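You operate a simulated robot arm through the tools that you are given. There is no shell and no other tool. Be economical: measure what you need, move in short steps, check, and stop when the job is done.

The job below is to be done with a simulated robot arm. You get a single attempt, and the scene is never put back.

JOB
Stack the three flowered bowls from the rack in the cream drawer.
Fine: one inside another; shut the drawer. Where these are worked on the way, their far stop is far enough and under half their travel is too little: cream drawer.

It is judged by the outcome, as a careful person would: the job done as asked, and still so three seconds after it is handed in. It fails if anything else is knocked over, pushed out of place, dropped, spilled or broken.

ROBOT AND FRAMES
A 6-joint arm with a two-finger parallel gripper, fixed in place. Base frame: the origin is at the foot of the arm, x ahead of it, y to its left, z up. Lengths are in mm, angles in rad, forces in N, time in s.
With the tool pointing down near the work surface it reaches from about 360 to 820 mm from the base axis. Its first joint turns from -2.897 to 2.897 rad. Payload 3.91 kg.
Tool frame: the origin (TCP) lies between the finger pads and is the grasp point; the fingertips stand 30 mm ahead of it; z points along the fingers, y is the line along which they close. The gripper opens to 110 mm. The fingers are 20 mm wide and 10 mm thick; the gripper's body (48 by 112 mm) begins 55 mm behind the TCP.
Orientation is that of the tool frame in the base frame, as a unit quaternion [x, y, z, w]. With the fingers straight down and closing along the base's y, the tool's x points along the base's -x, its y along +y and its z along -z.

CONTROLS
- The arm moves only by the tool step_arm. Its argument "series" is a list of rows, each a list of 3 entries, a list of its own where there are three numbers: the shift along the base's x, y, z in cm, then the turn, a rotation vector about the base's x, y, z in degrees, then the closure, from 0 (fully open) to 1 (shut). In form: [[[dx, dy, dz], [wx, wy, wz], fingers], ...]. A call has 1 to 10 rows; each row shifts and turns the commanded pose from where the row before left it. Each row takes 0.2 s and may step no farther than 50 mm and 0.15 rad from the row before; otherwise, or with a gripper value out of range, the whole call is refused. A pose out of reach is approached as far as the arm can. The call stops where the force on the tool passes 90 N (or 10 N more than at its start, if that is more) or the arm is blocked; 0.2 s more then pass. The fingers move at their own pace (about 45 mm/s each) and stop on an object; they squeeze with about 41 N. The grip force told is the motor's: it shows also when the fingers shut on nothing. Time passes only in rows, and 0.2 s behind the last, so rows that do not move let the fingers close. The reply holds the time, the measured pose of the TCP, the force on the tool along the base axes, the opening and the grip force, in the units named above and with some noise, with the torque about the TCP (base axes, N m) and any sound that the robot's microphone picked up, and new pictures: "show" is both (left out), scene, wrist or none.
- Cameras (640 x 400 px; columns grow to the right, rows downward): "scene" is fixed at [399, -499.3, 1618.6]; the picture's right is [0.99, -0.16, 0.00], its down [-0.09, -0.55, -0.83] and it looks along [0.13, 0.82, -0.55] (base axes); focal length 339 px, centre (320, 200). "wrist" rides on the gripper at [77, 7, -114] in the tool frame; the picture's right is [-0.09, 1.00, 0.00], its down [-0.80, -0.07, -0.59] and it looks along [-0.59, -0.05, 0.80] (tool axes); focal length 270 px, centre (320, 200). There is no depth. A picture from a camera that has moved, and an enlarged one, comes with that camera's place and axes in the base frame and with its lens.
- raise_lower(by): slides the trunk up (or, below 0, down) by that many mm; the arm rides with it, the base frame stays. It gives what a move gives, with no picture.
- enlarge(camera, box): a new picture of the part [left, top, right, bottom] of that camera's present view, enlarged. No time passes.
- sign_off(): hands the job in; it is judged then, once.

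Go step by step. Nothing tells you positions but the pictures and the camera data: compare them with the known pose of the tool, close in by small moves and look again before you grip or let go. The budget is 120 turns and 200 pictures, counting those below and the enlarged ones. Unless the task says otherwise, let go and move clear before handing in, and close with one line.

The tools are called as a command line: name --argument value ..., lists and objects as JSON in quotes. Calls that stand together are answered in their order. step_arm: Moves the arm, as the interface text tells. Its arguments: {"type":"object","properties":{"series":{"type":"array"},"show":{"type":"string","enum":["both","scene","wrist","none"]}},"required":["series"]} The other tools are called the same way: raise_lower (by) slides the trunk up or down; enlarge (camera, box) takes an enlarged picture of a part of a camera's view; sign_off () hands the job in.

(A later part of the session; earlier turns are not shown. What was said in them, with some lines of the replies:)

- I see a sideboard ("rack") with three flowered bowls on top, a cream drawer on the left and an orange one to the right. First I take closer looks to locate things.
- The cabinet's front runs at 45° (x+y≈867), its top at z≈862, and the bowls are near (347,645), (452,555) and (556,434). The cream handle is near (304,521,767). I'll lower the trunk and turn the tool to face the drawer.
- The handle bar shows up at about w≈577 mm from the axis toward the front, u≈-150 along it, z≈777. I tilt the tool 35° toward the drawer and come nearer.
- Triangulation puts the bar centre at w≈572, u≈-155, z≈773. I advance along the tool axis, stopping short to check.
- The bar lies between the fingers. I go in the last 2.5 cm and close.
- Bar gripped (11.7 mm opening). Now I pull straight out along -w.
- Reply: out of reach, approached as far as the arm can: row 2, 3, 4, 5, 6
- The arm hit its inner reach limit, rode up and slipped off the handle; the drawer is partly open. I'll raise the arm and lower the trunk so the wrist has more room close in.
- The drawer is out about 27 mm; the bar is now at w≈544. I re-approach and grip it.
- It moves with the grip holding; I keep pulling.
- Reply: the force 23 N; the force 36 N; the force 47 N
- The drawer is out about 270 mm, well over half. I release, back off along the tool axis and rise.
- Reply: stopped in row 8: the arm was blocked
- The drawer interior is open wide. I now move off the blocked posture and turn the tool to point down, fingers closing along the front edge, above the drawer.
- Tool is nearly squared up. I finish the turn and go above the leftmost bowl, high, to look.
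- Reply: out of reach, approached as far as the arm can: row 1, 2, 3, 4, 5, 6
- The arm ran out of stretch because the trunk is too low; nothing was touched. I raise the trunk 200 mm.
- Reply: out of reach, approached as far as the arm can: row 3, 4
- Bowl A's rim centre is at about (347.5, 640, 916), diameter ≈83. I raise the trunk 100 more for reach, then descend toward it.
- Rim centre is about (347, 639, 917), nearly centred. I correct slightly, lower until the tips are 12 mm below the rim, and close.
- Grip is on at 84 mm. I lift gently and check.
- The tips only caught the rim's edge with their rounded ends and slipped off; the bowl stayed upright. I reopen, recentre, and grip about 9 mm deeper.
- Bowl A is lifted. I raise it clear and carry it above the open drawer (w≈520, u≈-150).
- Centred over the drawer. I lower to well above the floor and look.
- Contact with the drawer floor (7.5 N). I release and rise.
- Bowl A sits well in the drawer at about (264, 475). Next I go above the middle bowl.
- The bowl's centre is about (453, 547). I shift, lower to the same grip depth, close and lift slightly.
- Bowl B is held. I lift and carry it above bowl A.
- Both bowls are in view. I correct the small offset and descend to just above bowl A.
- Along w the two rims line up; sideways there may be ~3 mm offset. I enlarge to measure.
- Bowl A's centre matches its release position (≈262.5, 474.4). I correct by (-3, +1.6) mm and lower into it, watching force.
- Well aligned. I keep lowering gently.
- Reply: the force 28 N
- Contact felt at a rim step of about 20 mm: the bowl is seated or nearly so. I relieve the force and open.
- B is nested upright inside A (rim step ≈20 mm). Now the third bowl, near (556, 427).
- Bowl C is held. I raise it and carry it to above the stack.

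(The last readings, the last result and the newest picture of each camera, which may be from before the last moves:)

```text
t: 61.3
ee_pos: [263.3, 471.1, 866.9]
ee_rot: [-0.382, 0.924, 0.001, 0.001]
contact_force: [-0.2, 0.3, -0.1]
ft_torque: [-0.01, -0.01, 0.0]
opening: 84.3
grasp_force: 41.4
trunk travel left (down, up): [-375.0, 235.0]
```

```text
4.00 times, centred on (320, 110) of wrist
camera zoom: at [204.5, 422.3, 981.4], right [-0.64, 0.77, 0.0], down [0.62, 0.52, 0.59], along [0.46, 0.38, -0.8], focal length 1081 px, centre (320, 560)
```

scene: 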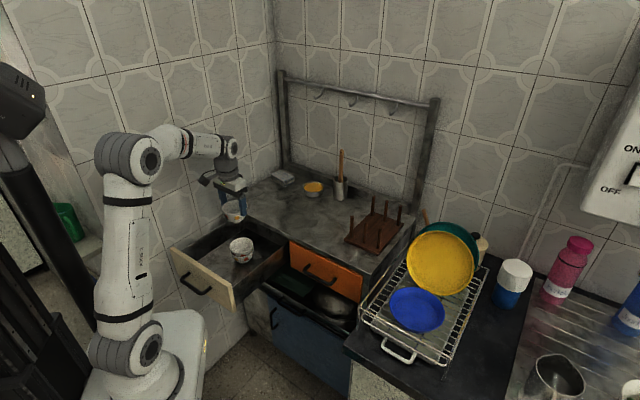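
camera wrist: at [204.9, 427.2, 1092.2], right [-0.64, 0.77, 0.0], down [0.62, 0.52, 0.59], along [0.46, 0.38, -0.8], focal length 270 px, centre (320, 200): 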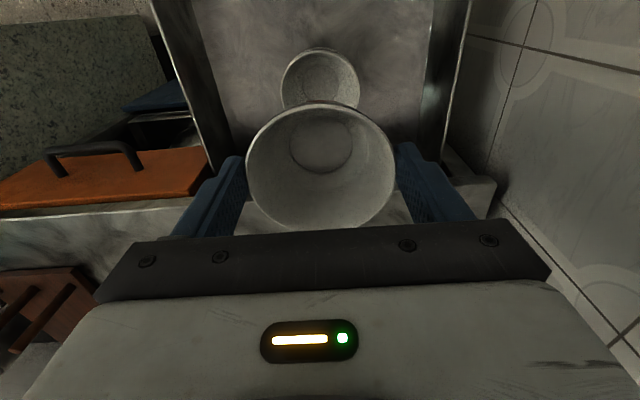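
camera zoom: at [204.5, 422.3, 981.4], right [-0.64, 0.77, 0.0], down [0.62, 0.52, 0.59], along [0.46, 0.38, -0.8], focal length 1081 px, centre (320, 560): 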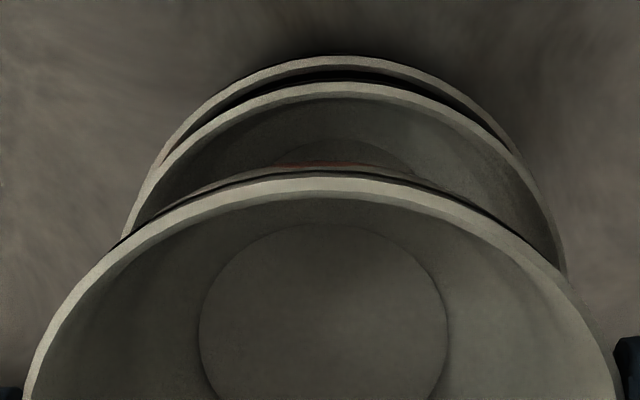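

The stack's centre is about (262.6, 474.8); I correct by ~4 mm and lower to start nesting.

step_arm --series '[[[-0.07, 0.38, 0], [0, 0, 0], 0.6], [[0, 0, -1], [0, 0, 0], 0.6], [[0, 0, -1], [0, 0, 0], 0.6], [[0, 0, -0.7], [0, 0, 0], 0.6]]' --show "none"

enlarge --camera "wrist" --box '[240, 70, 400, 170]'

enlarge --camera "scene" --box '[212, 215, 276, 255]'

```text
t: 62.3
ee_pos: [262.3, 475.3, 839.5]
ee_rot: [-0.383, 0.924, -0.001, 0.0]
contact_force: [-0.4, -0.5, -0.7]
ft_torque: [-0.02, -0.02, -0.02]
opening: 84.0
grasp_force: 41.2
trunk travel left (down, up): [-375.0, 235.0]
```

```text
4.00 times, centred on (320, 120) of wrist
camera zoom: at [203.6, 426.9, 954.5], right [-0.64, 0.77, 0.0], down [0.62, 0.52, 0.59], along [0.46, 0.38, -0.8], focal length 1081 px, centre (320, 520)
```

zoom: 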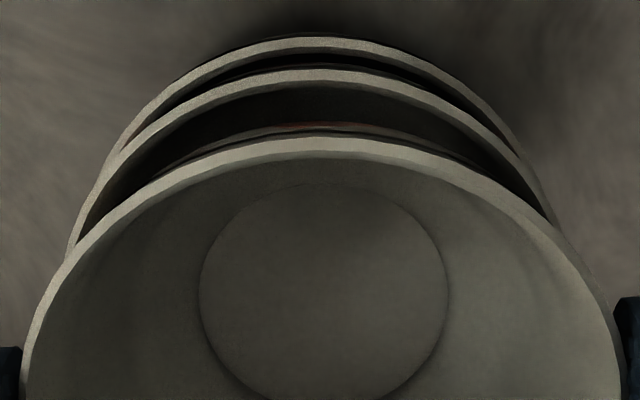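

```text
10.00 times, centred on (244, 235) of scene
camera zoom: at [399.0, -499.3, 1618.6], right [0.99, -0.16, 0.0], down [-0.09, -0.55, -0.83], along [0.13, 0.82, -0.55], focal length 3388 px, centre (1080, -150)
```

zoom: 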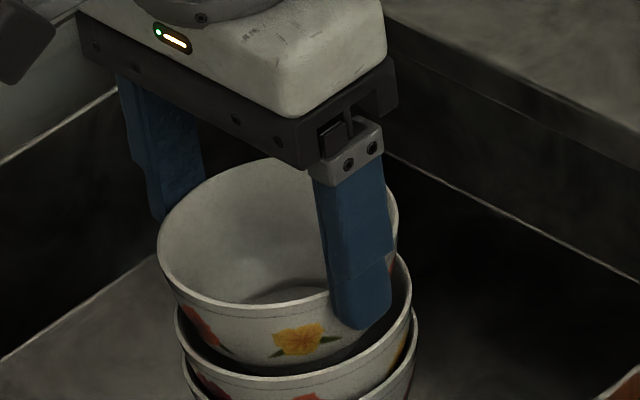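

step_arm --series '[[[0, 0, -0.6], [0, 0, 0], 0.6], [[0, 0, -0.4], [0, 0, 0], 0.6], [[0, 0, -0.25], [0, 0, 0], 0.6]]' --show "none"

enlarge --camera "scene" --box '[212, 215, 276, 255]'

```text
t: 63.1
ee_pos: [261.0, 475.4, 828.3]
ee_rot: [-0.382, 0.924, 0.001, 0.0]
contact_force: [0.1, 0.3, -0.8]
ft_torque: [-0.05, -0.02, -0.02]
opening: 84.2
grasp_force: 41.0
trunk travel left (down, up): [-375.0, 235.0]
```

```text
10.00 times, centred on (244, 235) of scene
camera zoom: at [399.0, -499.3, 1618.6], right [0.99, -0.16, 0.0], down [-0.09, -0.55, -0.83], along [0.13, 0.82, -0.55], focal length 3388 px, centre (1080, -150)
```

zoom: 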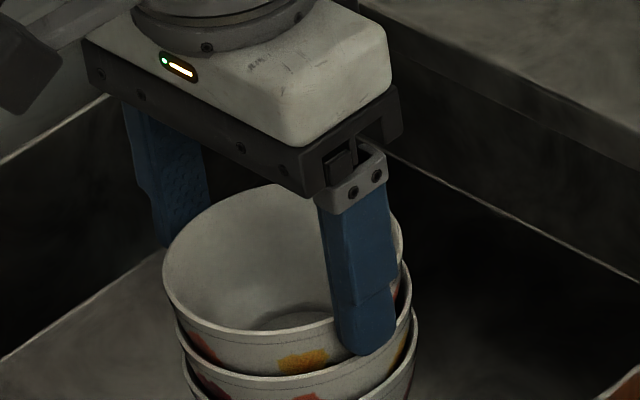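

step_arm --series '[[[0.08, -0.08, -0.25], [0, 0, 0], 0.6], [[0, 0, -0.2], [0, 0, 0], 0.6]]' --show "none"

```text
t: 63.7
ee_pos: [262.5, 475.2, 823.5]
ee_rot: [-0.382, 0.924, 0.001, 0.0]
contact_force: [0.0, 0.2, -0.8]
ft_torque: [0.01, -0.02, -0.02]
opening: 84.1
grasp_force: 40.6
trunk travel left (down, up): [-375.0, 235.0]
```

step_arm --series '[[[0, 0, -0.2], [0, 0, 0], 0.6]]' --show "none"

enlarge --camera "scene" --box '[212, 215, 276, 255]'

```text
t: 64.1
ee_pos: [263.3, 474.3, 821.0]
ee_rot: [-0.382, 0.924, 0.001, 0.0]
contact_force: [-0.1, 0.2, 0.6]
ft_torque: [0.06, 0.05, -0.01]
opening: 84.0
grasp_force: 40.7
trunk travel left (down, up): [-375.0, 235.0]
```

```text
10.00 times, centred on (244, 235) of scene
camera zoom: at [399.0, -499.3, 1618.6], right [0.99, -0.16, 0.0], down [-0.09, -0.55, -0.83], along [0.13, 0.82, -0.55], focal length 3388 px, centre (1080, -150)
```

zoom: 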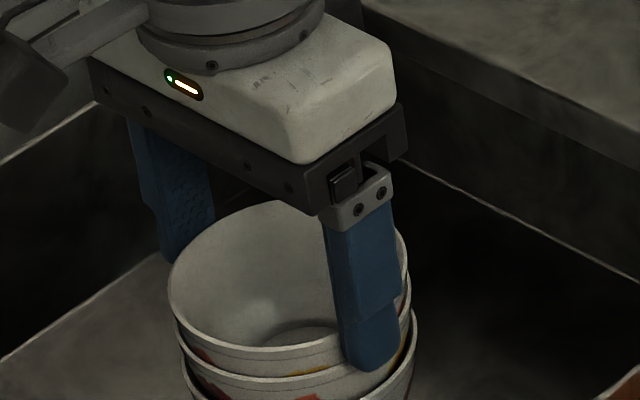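

The rim spacing now equals the one below, so it is seated or within a mm or two. I release and rise.

step_arm --series '[[[0, 0, 0], [0, 0, 0], 0.2], [[0, 0, 0], [0, 0, 0], 0], [[0, 0, 0], [0, 0, 0], 0], [[0, 0, 2], [0, 0, 0], 0], [[0, 0, 4], [0, 0, 0], 0], [[0, 0, 5], [0, 0, 0], 0], [[0, 0, 5], [0, 0, 0], 0]]'

enlarge --camera "scene" --box '[180, 190, 308, 270]'

enlarge --camera "scene" --box '[212, 225, 276, 265]'

```text
t: 65.7
ee_pos: [263.1, 474.7, 980.1]
ee_rot: [-0.382, 0.924, 0.0, -0.001]
contact_force: [-0.3, 0.7, 0.0]
ft_torque: [-0.01, 0.0, -0.02]
opening: 110.0
grasp_force: 0.0
trunk travel left (down, up): [-375.0, 235.0]
camera wrist: at [205.1, 426.2, 1096.4], right [-0.64, 0.77, 0.0], down [0.62, 0.52, 0.59], along [0.46, 0.38, -0.8], focal length 270 px, centre (320, 200)
```

scene: 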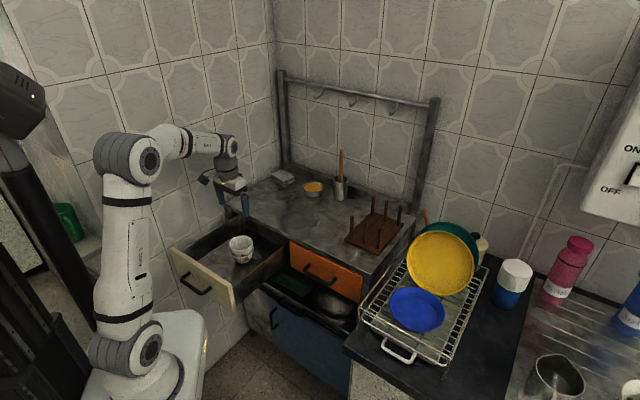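
wrist: 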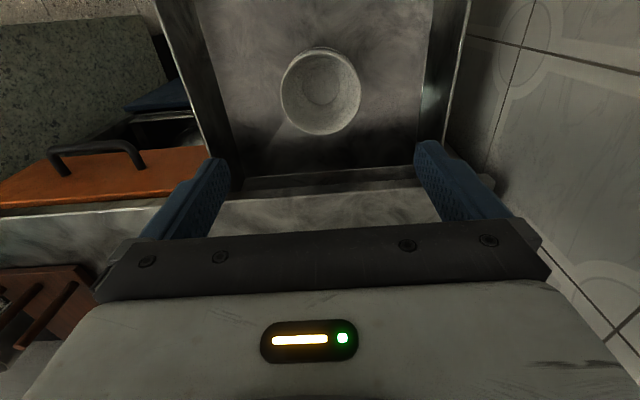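

```text
5.00 times, centred on (244, 230) of scene
camera zoom: at [399.0, -499.3, 1618.6], right [0.99, -0.16, 0.0], down [-0.09, -0.55, -0.83], along [0.13, 0.82, -0.55], focal length 1694 px, centre (700, 50)
```

zoom: 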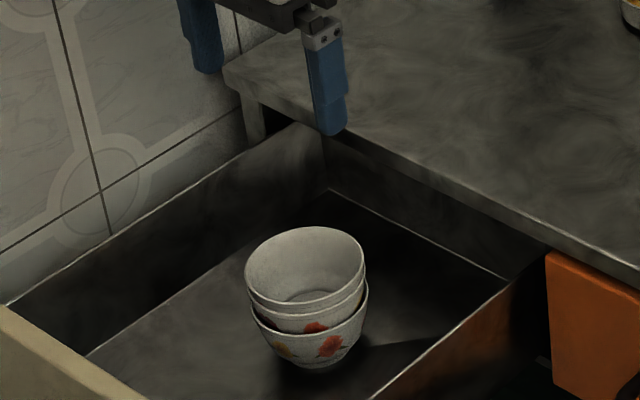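

```text
10.00 times, centred on (244, 245) of scene
camera zoom: at [399.0, -499.3, 1618.6], right [0.99, -0.16, 0.0], down [-0.09, -0.55, -0.83], along [0.13, 0.82, -0.55], focal length 3388 px, centre (1080, -250)
```

zoom: 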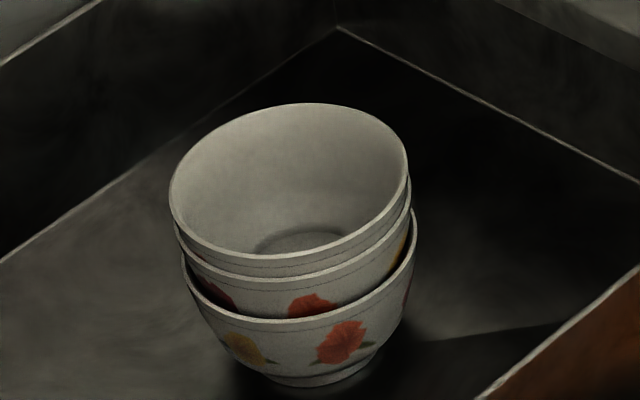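

All three bowls are nested and upright in the drawer. Next I turn the tool toward the front panel to push the drawer shut: first the rotation, well above everything.

step_arm --series '[[[0, 0, 3], [0, 0, -8.3], 0.3], [[0, 0, 2], [0, 0, -8.3], 0.6], [[0, 0, 2], [0, 0, -8.3], 1], [[-0.5, -0.5, 2], [0, 0, -8.3], 1], [[-0.5, -0.5, 2], [0, 0, -8.3], 1], [[-0.5, -0.5, 2], [0, 0, -8.3], 1], [[-0.5, -0.5, 2], [0, 0, -8.3], 1], [[-0.5, -0.5, 2], [0, 0, -8.3], 1], [[-0.5, -0.5, 2], [0, 0, -8.3], 1], [[-0.5, -0.5, 2], [0, 0, -8.3], 1]]' --show "none"

step_arm --series '[[[-0.5, -0.5, 2], [0, 0, -7], 1], [[-0.5, -0.5, 2], [5.3, -5.3, 0], 1], [[-0.5, -0.5, 2], [5.3, -5.3, 0], 1], [[-0.5, -0.5, 2], [5.3, -5.3, 0], 1], [[-0.5, -0.5, 2], [5.3, -5.3, 0], 1], [[-0.5, -0.5, 0], [5.3, -5.3, 0], 1], [[0, 0, 0], [5.3, -5.3, 0], 1]]'

```text
t: 67.9
ee_pos: [227.0, 441.5, 1191.4]
ee_rot: [0.327, 0.945, 0.0, 0.0]
contact_force: [0.4, 0.3, -0.9]
ft_torque: [-0.02, 0.02, 0.01]
opening: 0.0
grasp_force: 37.5
trunk travel left (down, up): [-375.0, 235.0]
```

```text
t: 69.5
ee_pos: [198.5, 409.6, 1290.6]
ee_rot: [0.355, 0.853, 0.353, 0.146]
contact_force: [-1.0, 0.2, -0.8]
ft_torque: [-0.02, -0.01, 0.02]
opening: 0.0
grasp_force: 38.0
trunk travel left (down, up): [-375.0, 235.0]
camera wrist: at [91.6, 411.9, 1376.7], right [0.56, 0.43, 0.7], down [0.23, -0.9, 0.37], along [0.79, -0.04, -0.61], focal length 270 px, centre (320, 200)
```

scene: 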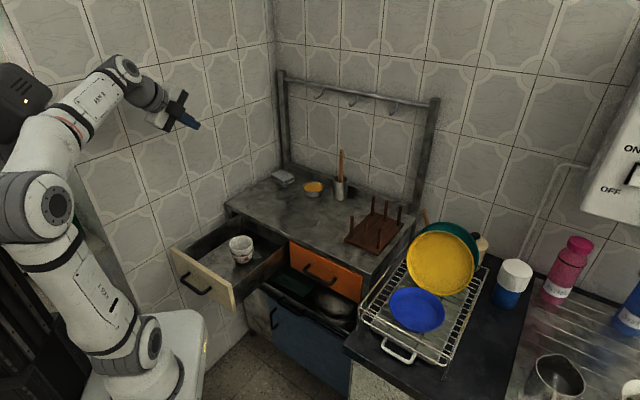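
wrist: 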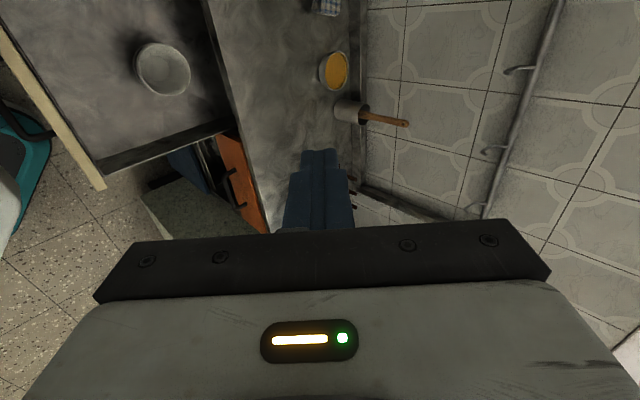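

Orientation is right. I lower the trunk 300 mm; the tool stays well above the drawer.

raise_lower --by -300

enlarge --camera "scene" --box '[150, 180, 310, 280]'

```text
t: 72.5
ee_pos: [198.5, 410.3, 992.0]
ee_rot: [0.355, 0.854, 0.352, 0.146]
contact_force: [-0.3, -0.4, 0.2]
ft_torque: [0.01, -0.04, -0.02]
opening: 0.1
grasp_force: 37.8
trunk travel left (down, up): [-75.0, 535.0]
```

```text
4.00 times, centred on (230, 230) of scene
camera zoom: at [399.0, -499.3, 1618.6], right [0.99, -0.16, 0.0], down [-0.09, -0.55, -0.83], along [0.13, 0.82, -0.55], focal length 1355 px, centre (680, 80)
```

zoom: 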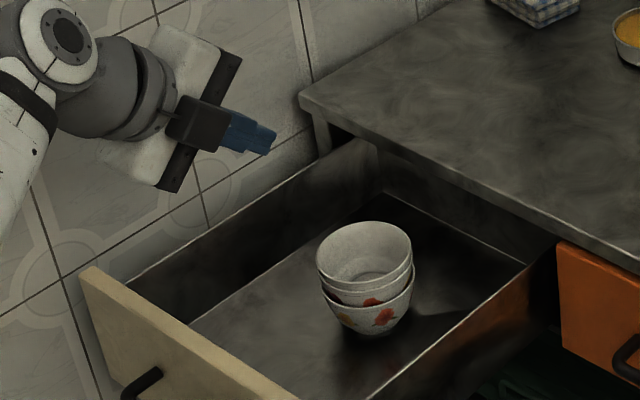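

The panel's outer face is near w≈340. I move the closed fingers back past it and then down in front of its upper part.

step_arm --series '[[[-2.1, -2.1, -1.5], [0, 0, 0], 1], [[-2.1, -2.1, -1.5], [0, 0, 0], 1], [[-2.1, -2.1, -2.5], [0, 0, 0], 1], [[-2.2, -2.2, -3], [0, 0, 0], 1]]'

enlarge --camera "scene" --box '[130, 200, 290, 300]'

```text
t: 73.5
ee_pos: [113.4, 324.1, 908.0]
ee_rot: [0.355, 0.853, 0.354, 0.145]
contact_force: [-0.5, 0.4, -0.5]
ft_torque: [-0.01, -0.02, -0.02]
opening: 0.0
grasp_force: 37.5
trunk travel left (down, up): [-75.0, 535.0]
camera wrist: at [6.5, 326.3, 992.8], right [0.56, 0.43, 0.7], down [0.23, -0.9, 0.37], along [0.79, -0.04, -0.61], focal length 270 px, centre (320, 200)
```

scene: 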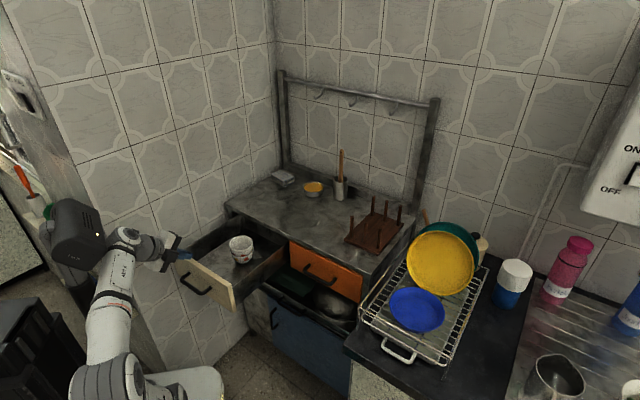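
wrist: 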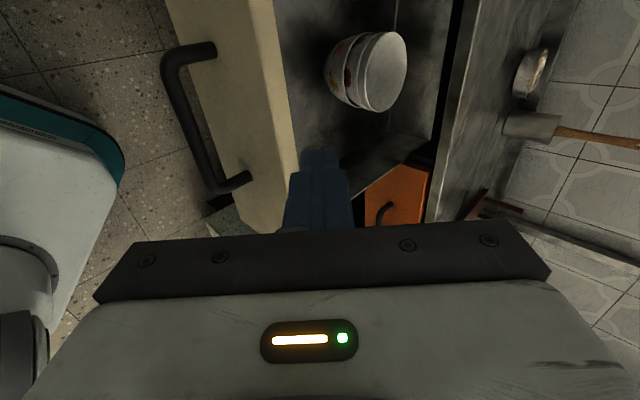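

```text
4.00 times, centred on (210, 250) of scene
camera zoom: at [399.0, -499.3, 1618.6], right [0.99, -0.16, 0.0], down [-0.09, -0.55, -0.83], along [0.13, 0.82, -0.55], focal length 1355 px, centre (760, 0)
```

zoom: 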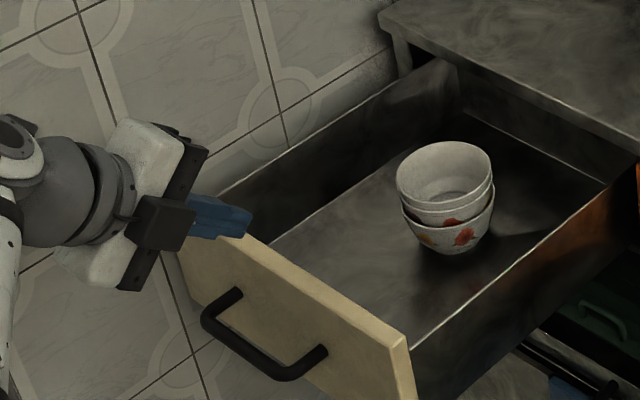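

step_arm --series '[[[-0.8, -0.8, 0], [0, 0, 0], 1], [[0, 0, -3], [0, 0, 0], 1], [[0, 0, -3], [0, 0, 0], 1], [[0, 0, -2.2], [0, 0, 0], 1]]'

enlarge --camera "scene" --box '[130, 200, 290, 300]'

```text
t: 74.5
ee_pos: [105.7, 316.9, 822.9]
ee_rot: [0.355, 0.854, 0.353, 0.146]
contact_force: [0.4, 0.7, -0.6]
ft_torque: [-0.01, 0.02, 0.03]
opening: 0.1
grasp_force: 37.8
trunk travel left (down, up): [-75.0, 535.0]
camera wrist: at [-2.0, 319.1, 910.0], right [0.56, 0.44, 0.7], down [0.23, -0.9, 0.37], along [0.79, -0.04, -0.61], focal length 270 px, centre (320, 200)
```

scene: 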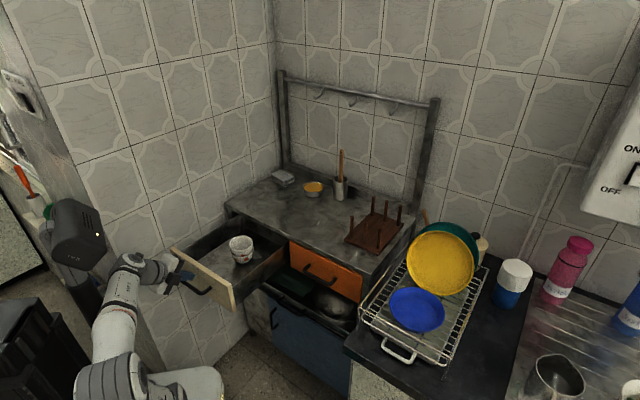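
wrist: 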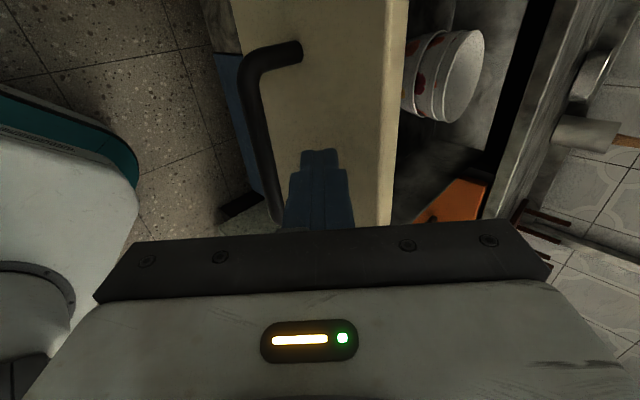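

```text
4.00 times, centred on (210, 250) of scene
camera zoom: at [399.0, -499.3, 1618.6], right [0.99, -0.16, 0.0], down [-0.09, -0.55, -0.83], along [0.13, 0.82, -0.55], focal length 1355 px, centre (760, 0)
```

zoom: 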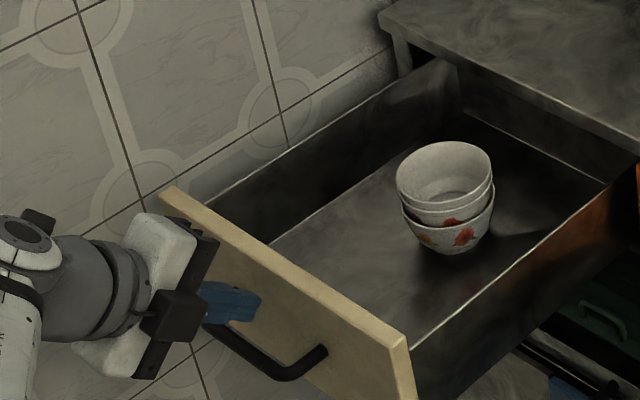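

Tips face the panel above the handle. I push gently along +w.

step_arm --series '[[[0.6, 0.6, 0], [0, 0, 0], 1], [[0.6, 0.6, 0], [0, 0, 0], 1], [[0.5, 0.5, 0], [0, 0, 0], 1], [[0.5, 0.5, 0], [0, 0, 0], 1], [[0.6, 0.6, 0], [0, 0, 0], 1], [[0.6, 0.6, 0], [0, 0, 0], 1]]'

enlarge --camera "scene" --box '[130, 200, 290, 300]'

```text
t: 75.9
ee_pos: [141.0, 350.2, 823.9]
ee_rot: [0.354, 0.854, 0.353, 0.145]
contact_force: [0.0, 0.1, 1.2]
ft_torque: [0.01, 0.01, 0.03]
opening: 0.1
grasp_force: 37.5
trunk travel left (down, up): [-75.0, 535.0]
camera wrist: at [32.8, 352.4, 910.1], right [0.56, 0.43, 0.7], down [0.23, -0.9, 0.37], along [0.79, -0.04, -0.61], focal length 270 px, centre (320, 200)
```

scene: 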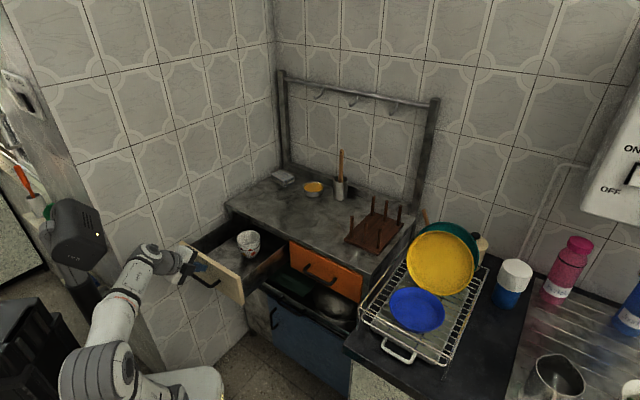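
wrist: 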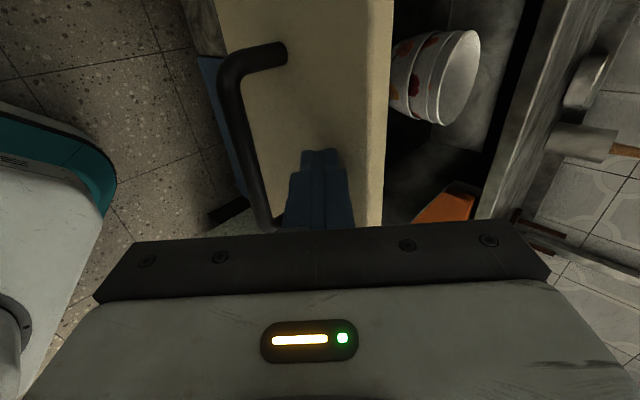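

```text
4.00 times, centred on (210, 250) of scene
camera zoom: at [399.0, -499.3, 1618.6], right [0.99, -0.16, 0.0], down [-0.09, -0.55, -0.83], along [0.13, 0.82, -0.55], focal length 1355 px, centre (760, 0)
```

zoom: 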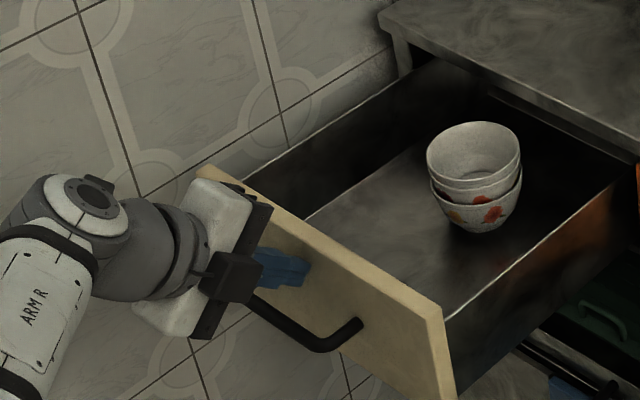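

The drawer slides in and the stack is steady. The stack's top (~800) should clear the rail (~835); I push on slowly and check.

step_arm --series '[[[0.6, 0.6, 0], [0, 0, 0], 1], [[0.6, 0.6, 0], [0, 0, 0], 1], [[0.6, 0.6, 0], [0, 0, 0], 1], [[0.6, 0.6, 0], [0, 0, 0], 1], [[0.6, 0.6, 0], [0, 0, 0], 1]]'

enlarge --camera "scene" --box '[160, 200, 288, 280]'

```text
t: 77.1
ee_pos: [169.8, 380.2, 824.1]
ee_rot: [0.355, 0.853, 0.353, 0.146]
contact_force: [0.2, 0.5, 0.1]
ft_torque: [-0.02, 0.0, -0.01]
opening: 0.3
grasp_force: 37.6
trunk travel left (down, up): [-75.0, 535.0]
camera wrist: at [62.2, 382.5, 909.7], right [0.56, 0.44, 0.7], down [0.23, -0.9, 0.37], along [0.79, -0.04, -0.61], focal length 270 px, centre (320, 200)
```

scene: 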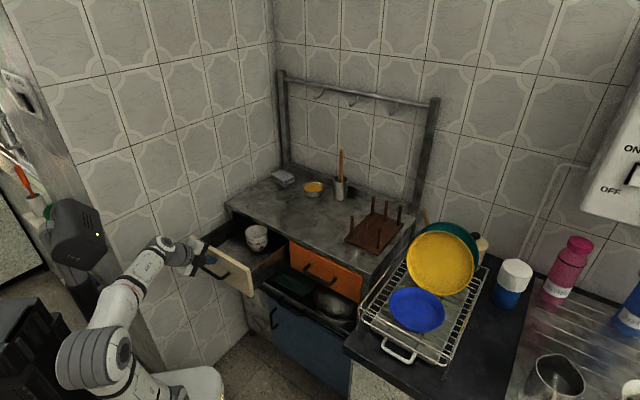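
wrist: 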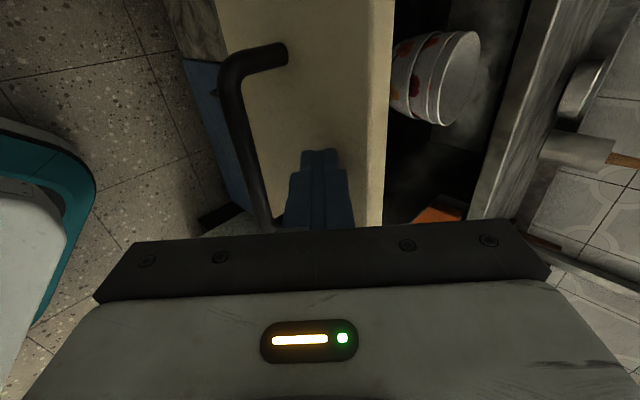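

```text
5.00 times, centred on (224, 240) of scene
camera zoom: at [399.0, -499.3, 1618.6], right [0.99, -0.16, 0.0], down [-0.09, -0.55, -0.83], along [0.13, 0.82, -0.55], focal length 1694 px, centre (800, 0)
```

zoom: 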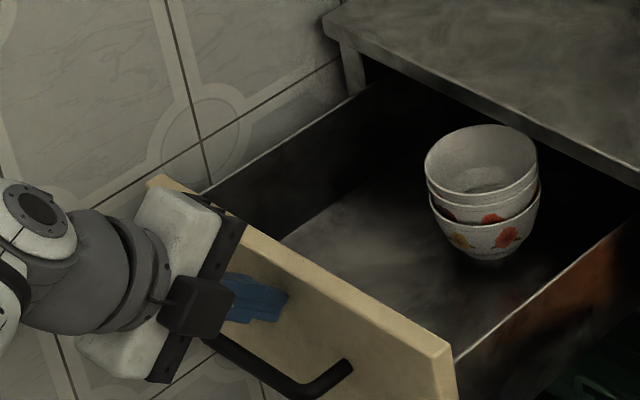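

step_arm --series '[[[0.5, 0.5, 0], [0, 0, 0], 1], [[0.5, 0.5, 0], [0, 0, 0], 1], [[0.5, 0.5, 0], [0, 0, 0], 1], [[0.5, 0.5, 0], [0, 0, 0], 1], [[0.5, 0.5, 0], [0, 0, 0], 1]]'

enlarge --camera "scene" --box '[180, 200, 308, 280]'

enlarge --camera "wrist" --box '[360, 0, 560, 125]'

```text
t: 78.3
ee_pos: [194.4, 406.0, 824.2]
ee_rot: [0.355, 0.853, 0.353, 0.146]
contact_force: [0.5, -0.6, 0.0]
ft_torque: [0.03, -0.01, 0.01]
opening: 0.0
grasp_force: 38.0
trunk travel left (down, up): [-75.0, 535.0]
camera wrist: at [87.6, 407.8, 910.0], right [0.56, 0.44, 0.7], down [0.23, -0.9, 0.37], along [0.79, -0.04, -0.61], focal length 270 px, centre (320, 200)
```

scene: 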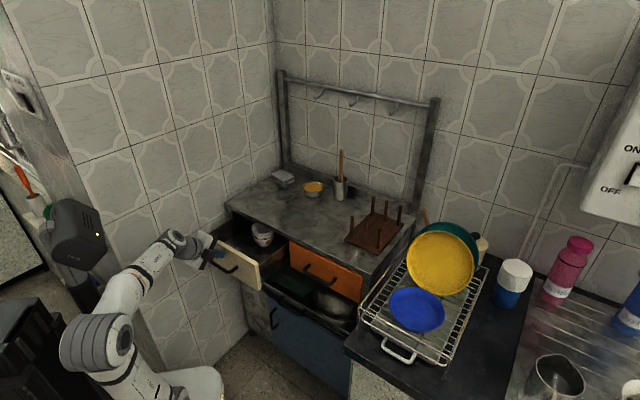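
wrist: 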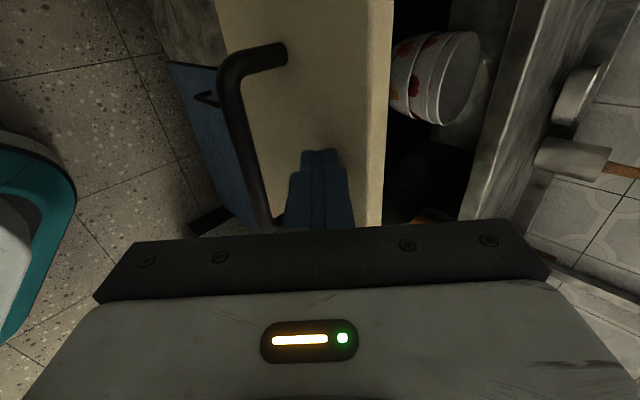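

```text
5.00 times, centred on (244, 240) of scene
camera zoom: at [399.0, -499.3, 1618.6], right [0.99, -0.16, 0.0], down [-0.09, -0.55, -0.83], along [0.13, 0.82, -0.55], focal length 1694 px, centre (700, 0)
```

zoom: 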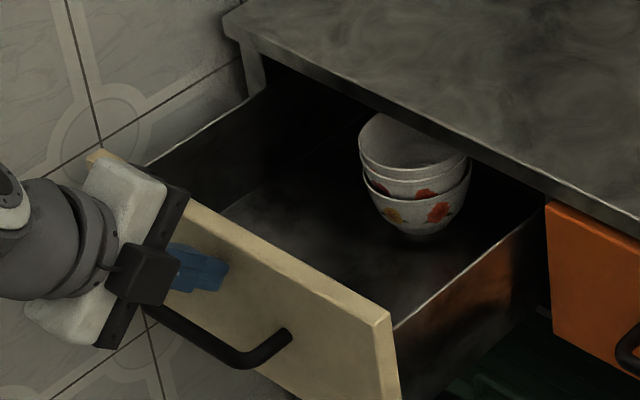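

```text
3.20 times, centred on (460, 62) of wrist
camera zoom: at [87.6, 407.8, 910.0], right [0.56, 0.44, 0.7], down [0.23, -0.9, 0.37], along [0.79, -0.04, -0.61], focal length 865 px, centre (-128, 640)
```

zoom: 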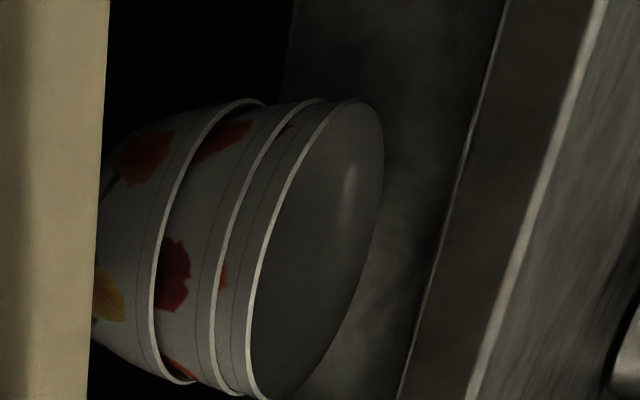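

The stack is passing under the worktop with clearance. I keep pushing.

step_arm --series '[[[0.6, 0.6, 0], [0, 0, 0], 1], [[0.6, 0.6, 0], [0, 0, 0], 1], [[0.6, 0.6, 0], [0, 0, 0], 1], [[0.6, 0.6, 0], [0, 0, 0], 1], [[0.6, 0.6, 0], [0, 0, 0], 1], [[0.6, 0.6, 0], [0, 0, 0], 1], [[0.6, 0.6, 0], [0, 0, 0], 1], [[0.6, 0.6, 0], [0, 0, 0], 1]]'

enlarge --camera "scene" --box '[190, 190, 318, 270]'

```text
t: 80.1
ee_pos: [241.9, 455.4, 824.0]
ee_rot: [0.354, 0.854, 0.353, 0.145]
contact_force: [0.0, 0.2, -0.3]
ft_torque: [-0.01, 0.0, 0.01]
opening: 0.1
grasp_force: 37.4
trunk travel left (down, up): [-75.0, 535.0]
camera wrist: at [135.0, 456.1, 909.8], right [0.56, 0.44, 0.7], down [0.23, -0.9, 0.37], along [0.79, -0.04, -0.61], focal length 270 px, centre (320, 200)
```

scene: 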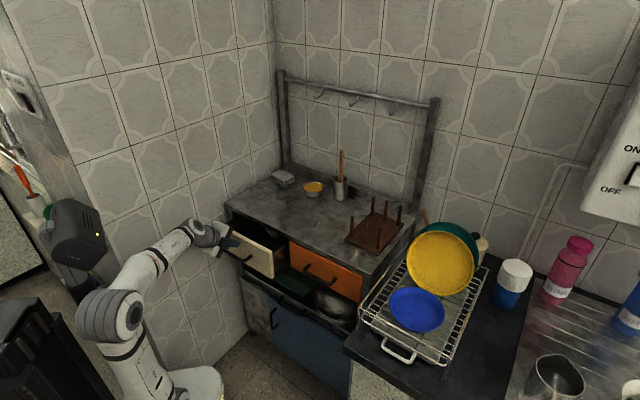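
wrist: 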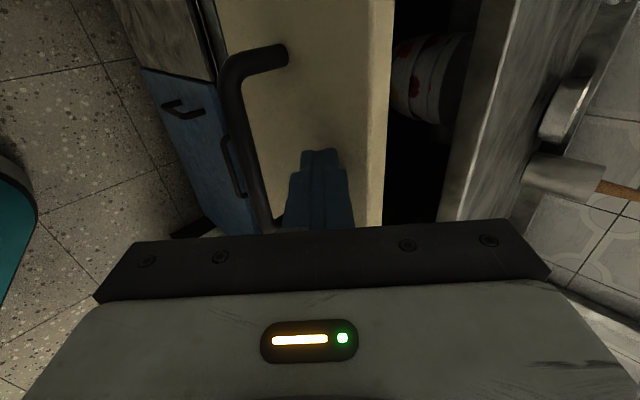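

```text
5.00 times, centred on (254, 230) of scene
camera zoom: at [399.0, -499.3, 1618.6], right [0.99, -0.16, 0.0], down [-0.09, -0.55, -0.83], along [0.13, 0.82, -0.55], focal length 1694 px, centre (650, 50)
```

zoom: 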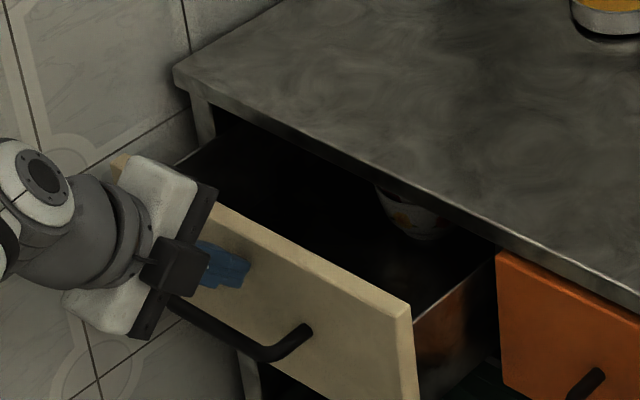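

step_arm --series '[[[0.6, 0.6, 0], [0, 0, 0], 1], [[0.6, 0.6, 0], [0, 0, 0], 1], [[0.6, 0.6, 0], [0, 0, 0], 1], [[0.6, 0.6, 0], [0, 0, 0], 1], [[0.6, 0.6, 0], [0, 0, 0], 1], [[0.6, 0.6, 0], [0, 0, 0], 1], [[0.6, 0.6, 0], [0, 0, 0], 1], [[0.5, 0.5, 0], [0, 0, 0], 1]]'

enlarge --camera "scene" --box '[190, 180, 318, 260]'

```text
t: 81.9
ee_pos: [290.3, 500.6, 826.4]
ee_rot: [0.355, 0.853, 0.354, 0.146]
contact_force: [-0.2, -0.7, 0.5]
ft_torque: [0.0, 0.02, -0.03]
opening: 0.2
grasp_force: 37.5
trunk travel left (down, up): [-75.0, 535.0]
camera wrist: at [182.7, 502.8, 911.5], right [0.56, 0.43, 0.7], down [0.23, -0.9, 0.37], along [0.79, -0.04, -0.61], focal length 270 px, centre (320, 200)
```

scene: 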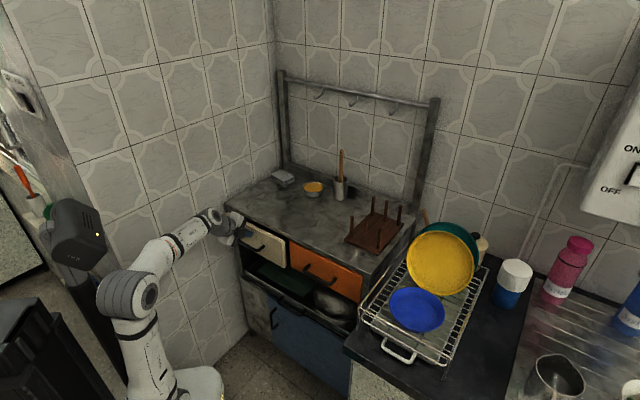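
wrist: 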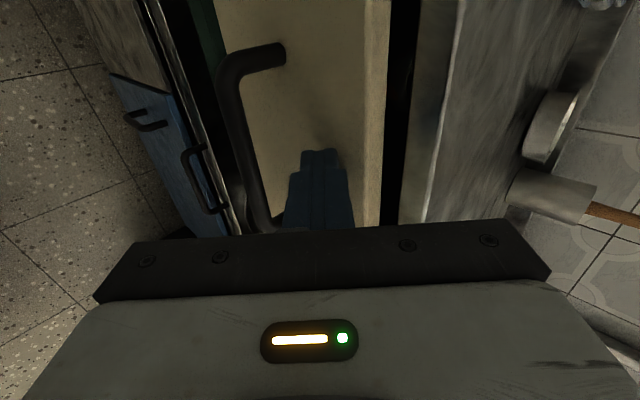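

```text
5.00 times, centred on (254, 220) of scene
camera zoom: at [399.0, -499.3, 1618.6], right [0.99, -0.16, 0.0], down [-0.09, -0.55, -0.83], along [0.13, 0.82, -0.55], focal length 1694 px, centre (650, 100)
```

zoom: 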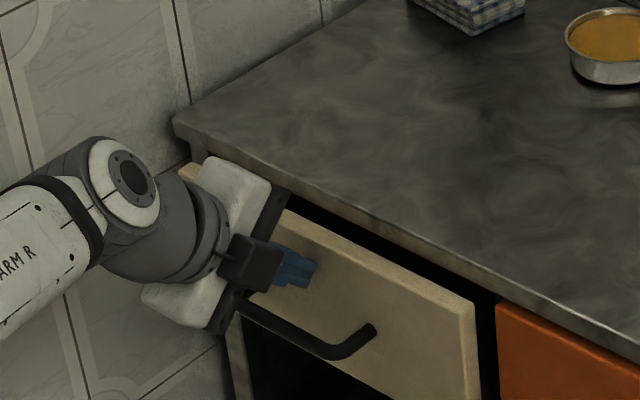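

About 30 mm remain. I push slowly until it seats.

step_arm --series '[[[0.4, 0.4, 0], [0, 0, 0], 1], [[0.4, 0.4, 0], [0, 0, 0], 1], [[0.4, 0.4, 0], [0, 0, 0], 1], [[0.3, 0.3, 0], [0, 0, 0], 1]]'

enlarge --camera "scene" --box '[190, 180, 318, 260]'

```text
t: 82.9
ee_pos: [304.4, 517.2, 823.4]
ee_rot: [0.353, 0.854, 0.353, 0.145]
contact_force: [-1.1, -1.5, -0.4]
ft_torque: [-0.04, 0.01, 0.01]
opening: 0.0
grasp_force: 37.6
trunk travel left (down, up): [-75.0, 535.0]
camera wrist: at [197.2, 517.8, 911.0], right [0.56, 0.44, 0.7], down [0.23, -0.9, 0.37], along [0.79, -0.04, -0.61], focal length 270 px, centre (320, 200)
```

scene: 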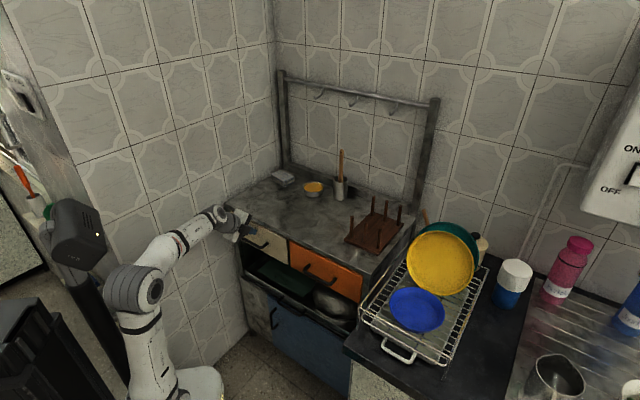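
wrist: 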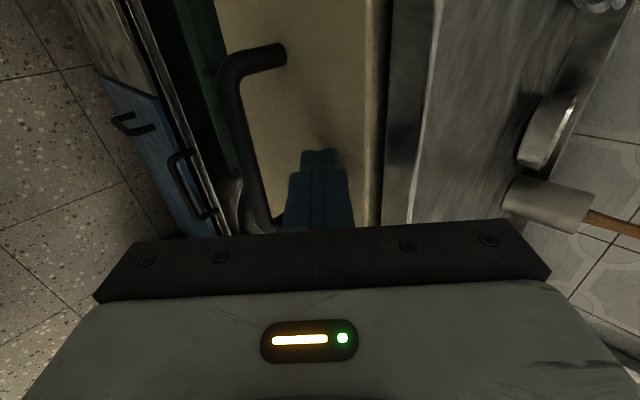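

```text
5.00 times, centred on (254, 220) of scene
camera zoom: at [399.0, -499.3, 1618.6], right [0.99, -0.16, 0.0], down [-0.09, -0.55, -0.83], along [0.13, 0.82, -0.55], focal length 1694 px, centre (650, 100)
```

zoom: 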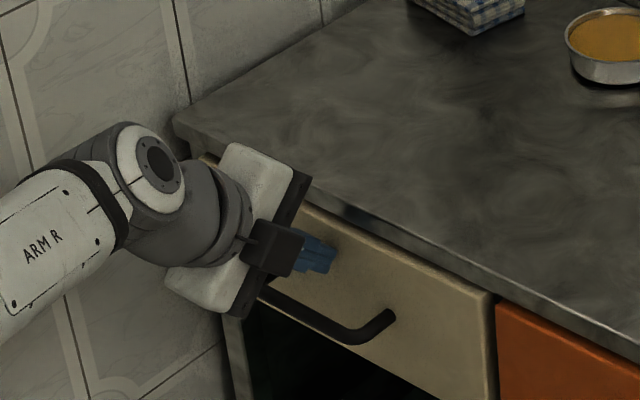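

step_arm --series '[[[0.2, 0.2, 0], [0, 0, 0], 1], [[0.2, 0.2, 0], [0, 0, 0], 1], [[0.2, 0.2, 0], [0, 0, 0], 1]]' --show "none"

```text
t: 83.7
ee_pos: [305.3, 516.8, 825.6]
ee_rot: [0.355, 0.854, 0.351, 0.147]
contact_force: [-61.4, -63.3, -6.3]
ft_torque: [-1.0, 1.03, 0.04]
opening: 0.4
grasp_force: 37.7
trunk travel left (down, up): [-75.0, 535.0]
```

It is firmly at the closed stop. I back straight off and check.

step_arm --series '[[[-0.5, -0.5, 0], [0, 0, 0], 1], [[-1.2, -1.2, 0.5], [0, 0, 0], 1], [[-2, -2, 1], [0, 0, 0], 1], [[-2, -2, 2], [0, 0, 0], 1], [[-2, -2, 2], [0, 0, 0], 1]]'

enlarge --camera "scene" --box '[190, 160, 350, 260]'

```text
t: 84.9
ee_pos: [234.8, 444.8, 878.2]
ee_rot: [0.354, 0.854, 0.352, 0.146]
contact_force: [-0.3, -0.3, -0.1]
ft_torque: [0.01, 0.01, -0.01]
opening: 0.0
grasp_force: 37.7
trunk travel left (down, up): [-75.0, 535.0]
camera wrist: at [126.2, 446.1, 964.7], right [0.56, 0.44, 0.7], down [0.23, -0.9, 0.37], along [0.79, -0.04, -0.61], focal length 270 px, centre (320, 200)
```

scene: 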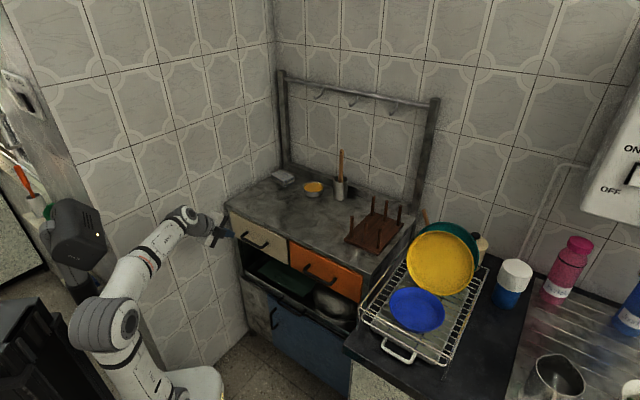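
wrist: 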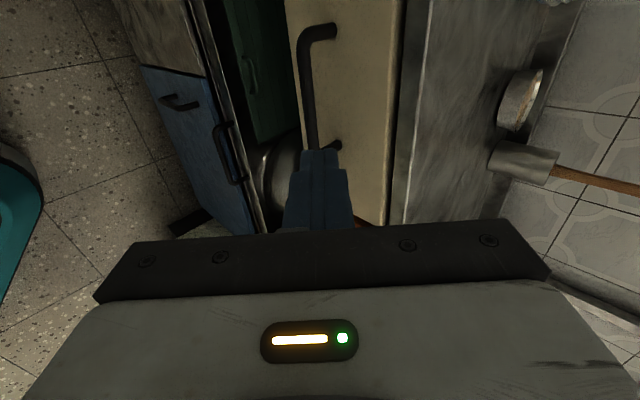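

```text
4.00 times, centred on (270, 210) of scene
camera zoom: at [399.0, -499.3, 1618.6], right [0.99, -0.16, 0.0], down [-0.09, -0.55, -0.83], along [0.13, 0.82, -0.55], focal length 1355 px, centre (520, 160)
```

zoom: 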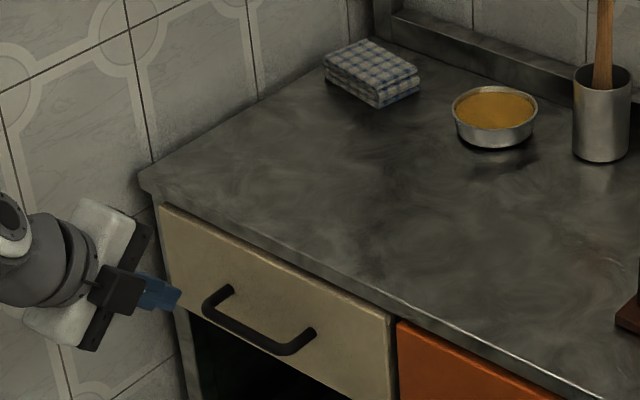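

The cream drawer is flush shut with the nested bowls inside, the arm is clear and nothing else has moved, so I hand in.

sign_off

```text
The job is handed in.
```

The three flowered bowls are nested one inside another in the cream drawer, and the drawer is shut. The middle bowl sits about 10 mm higher in the bottom one than the top bowl does in it, but the stack was level and steady when I last saw it. I could not see inside once the drawer closed.
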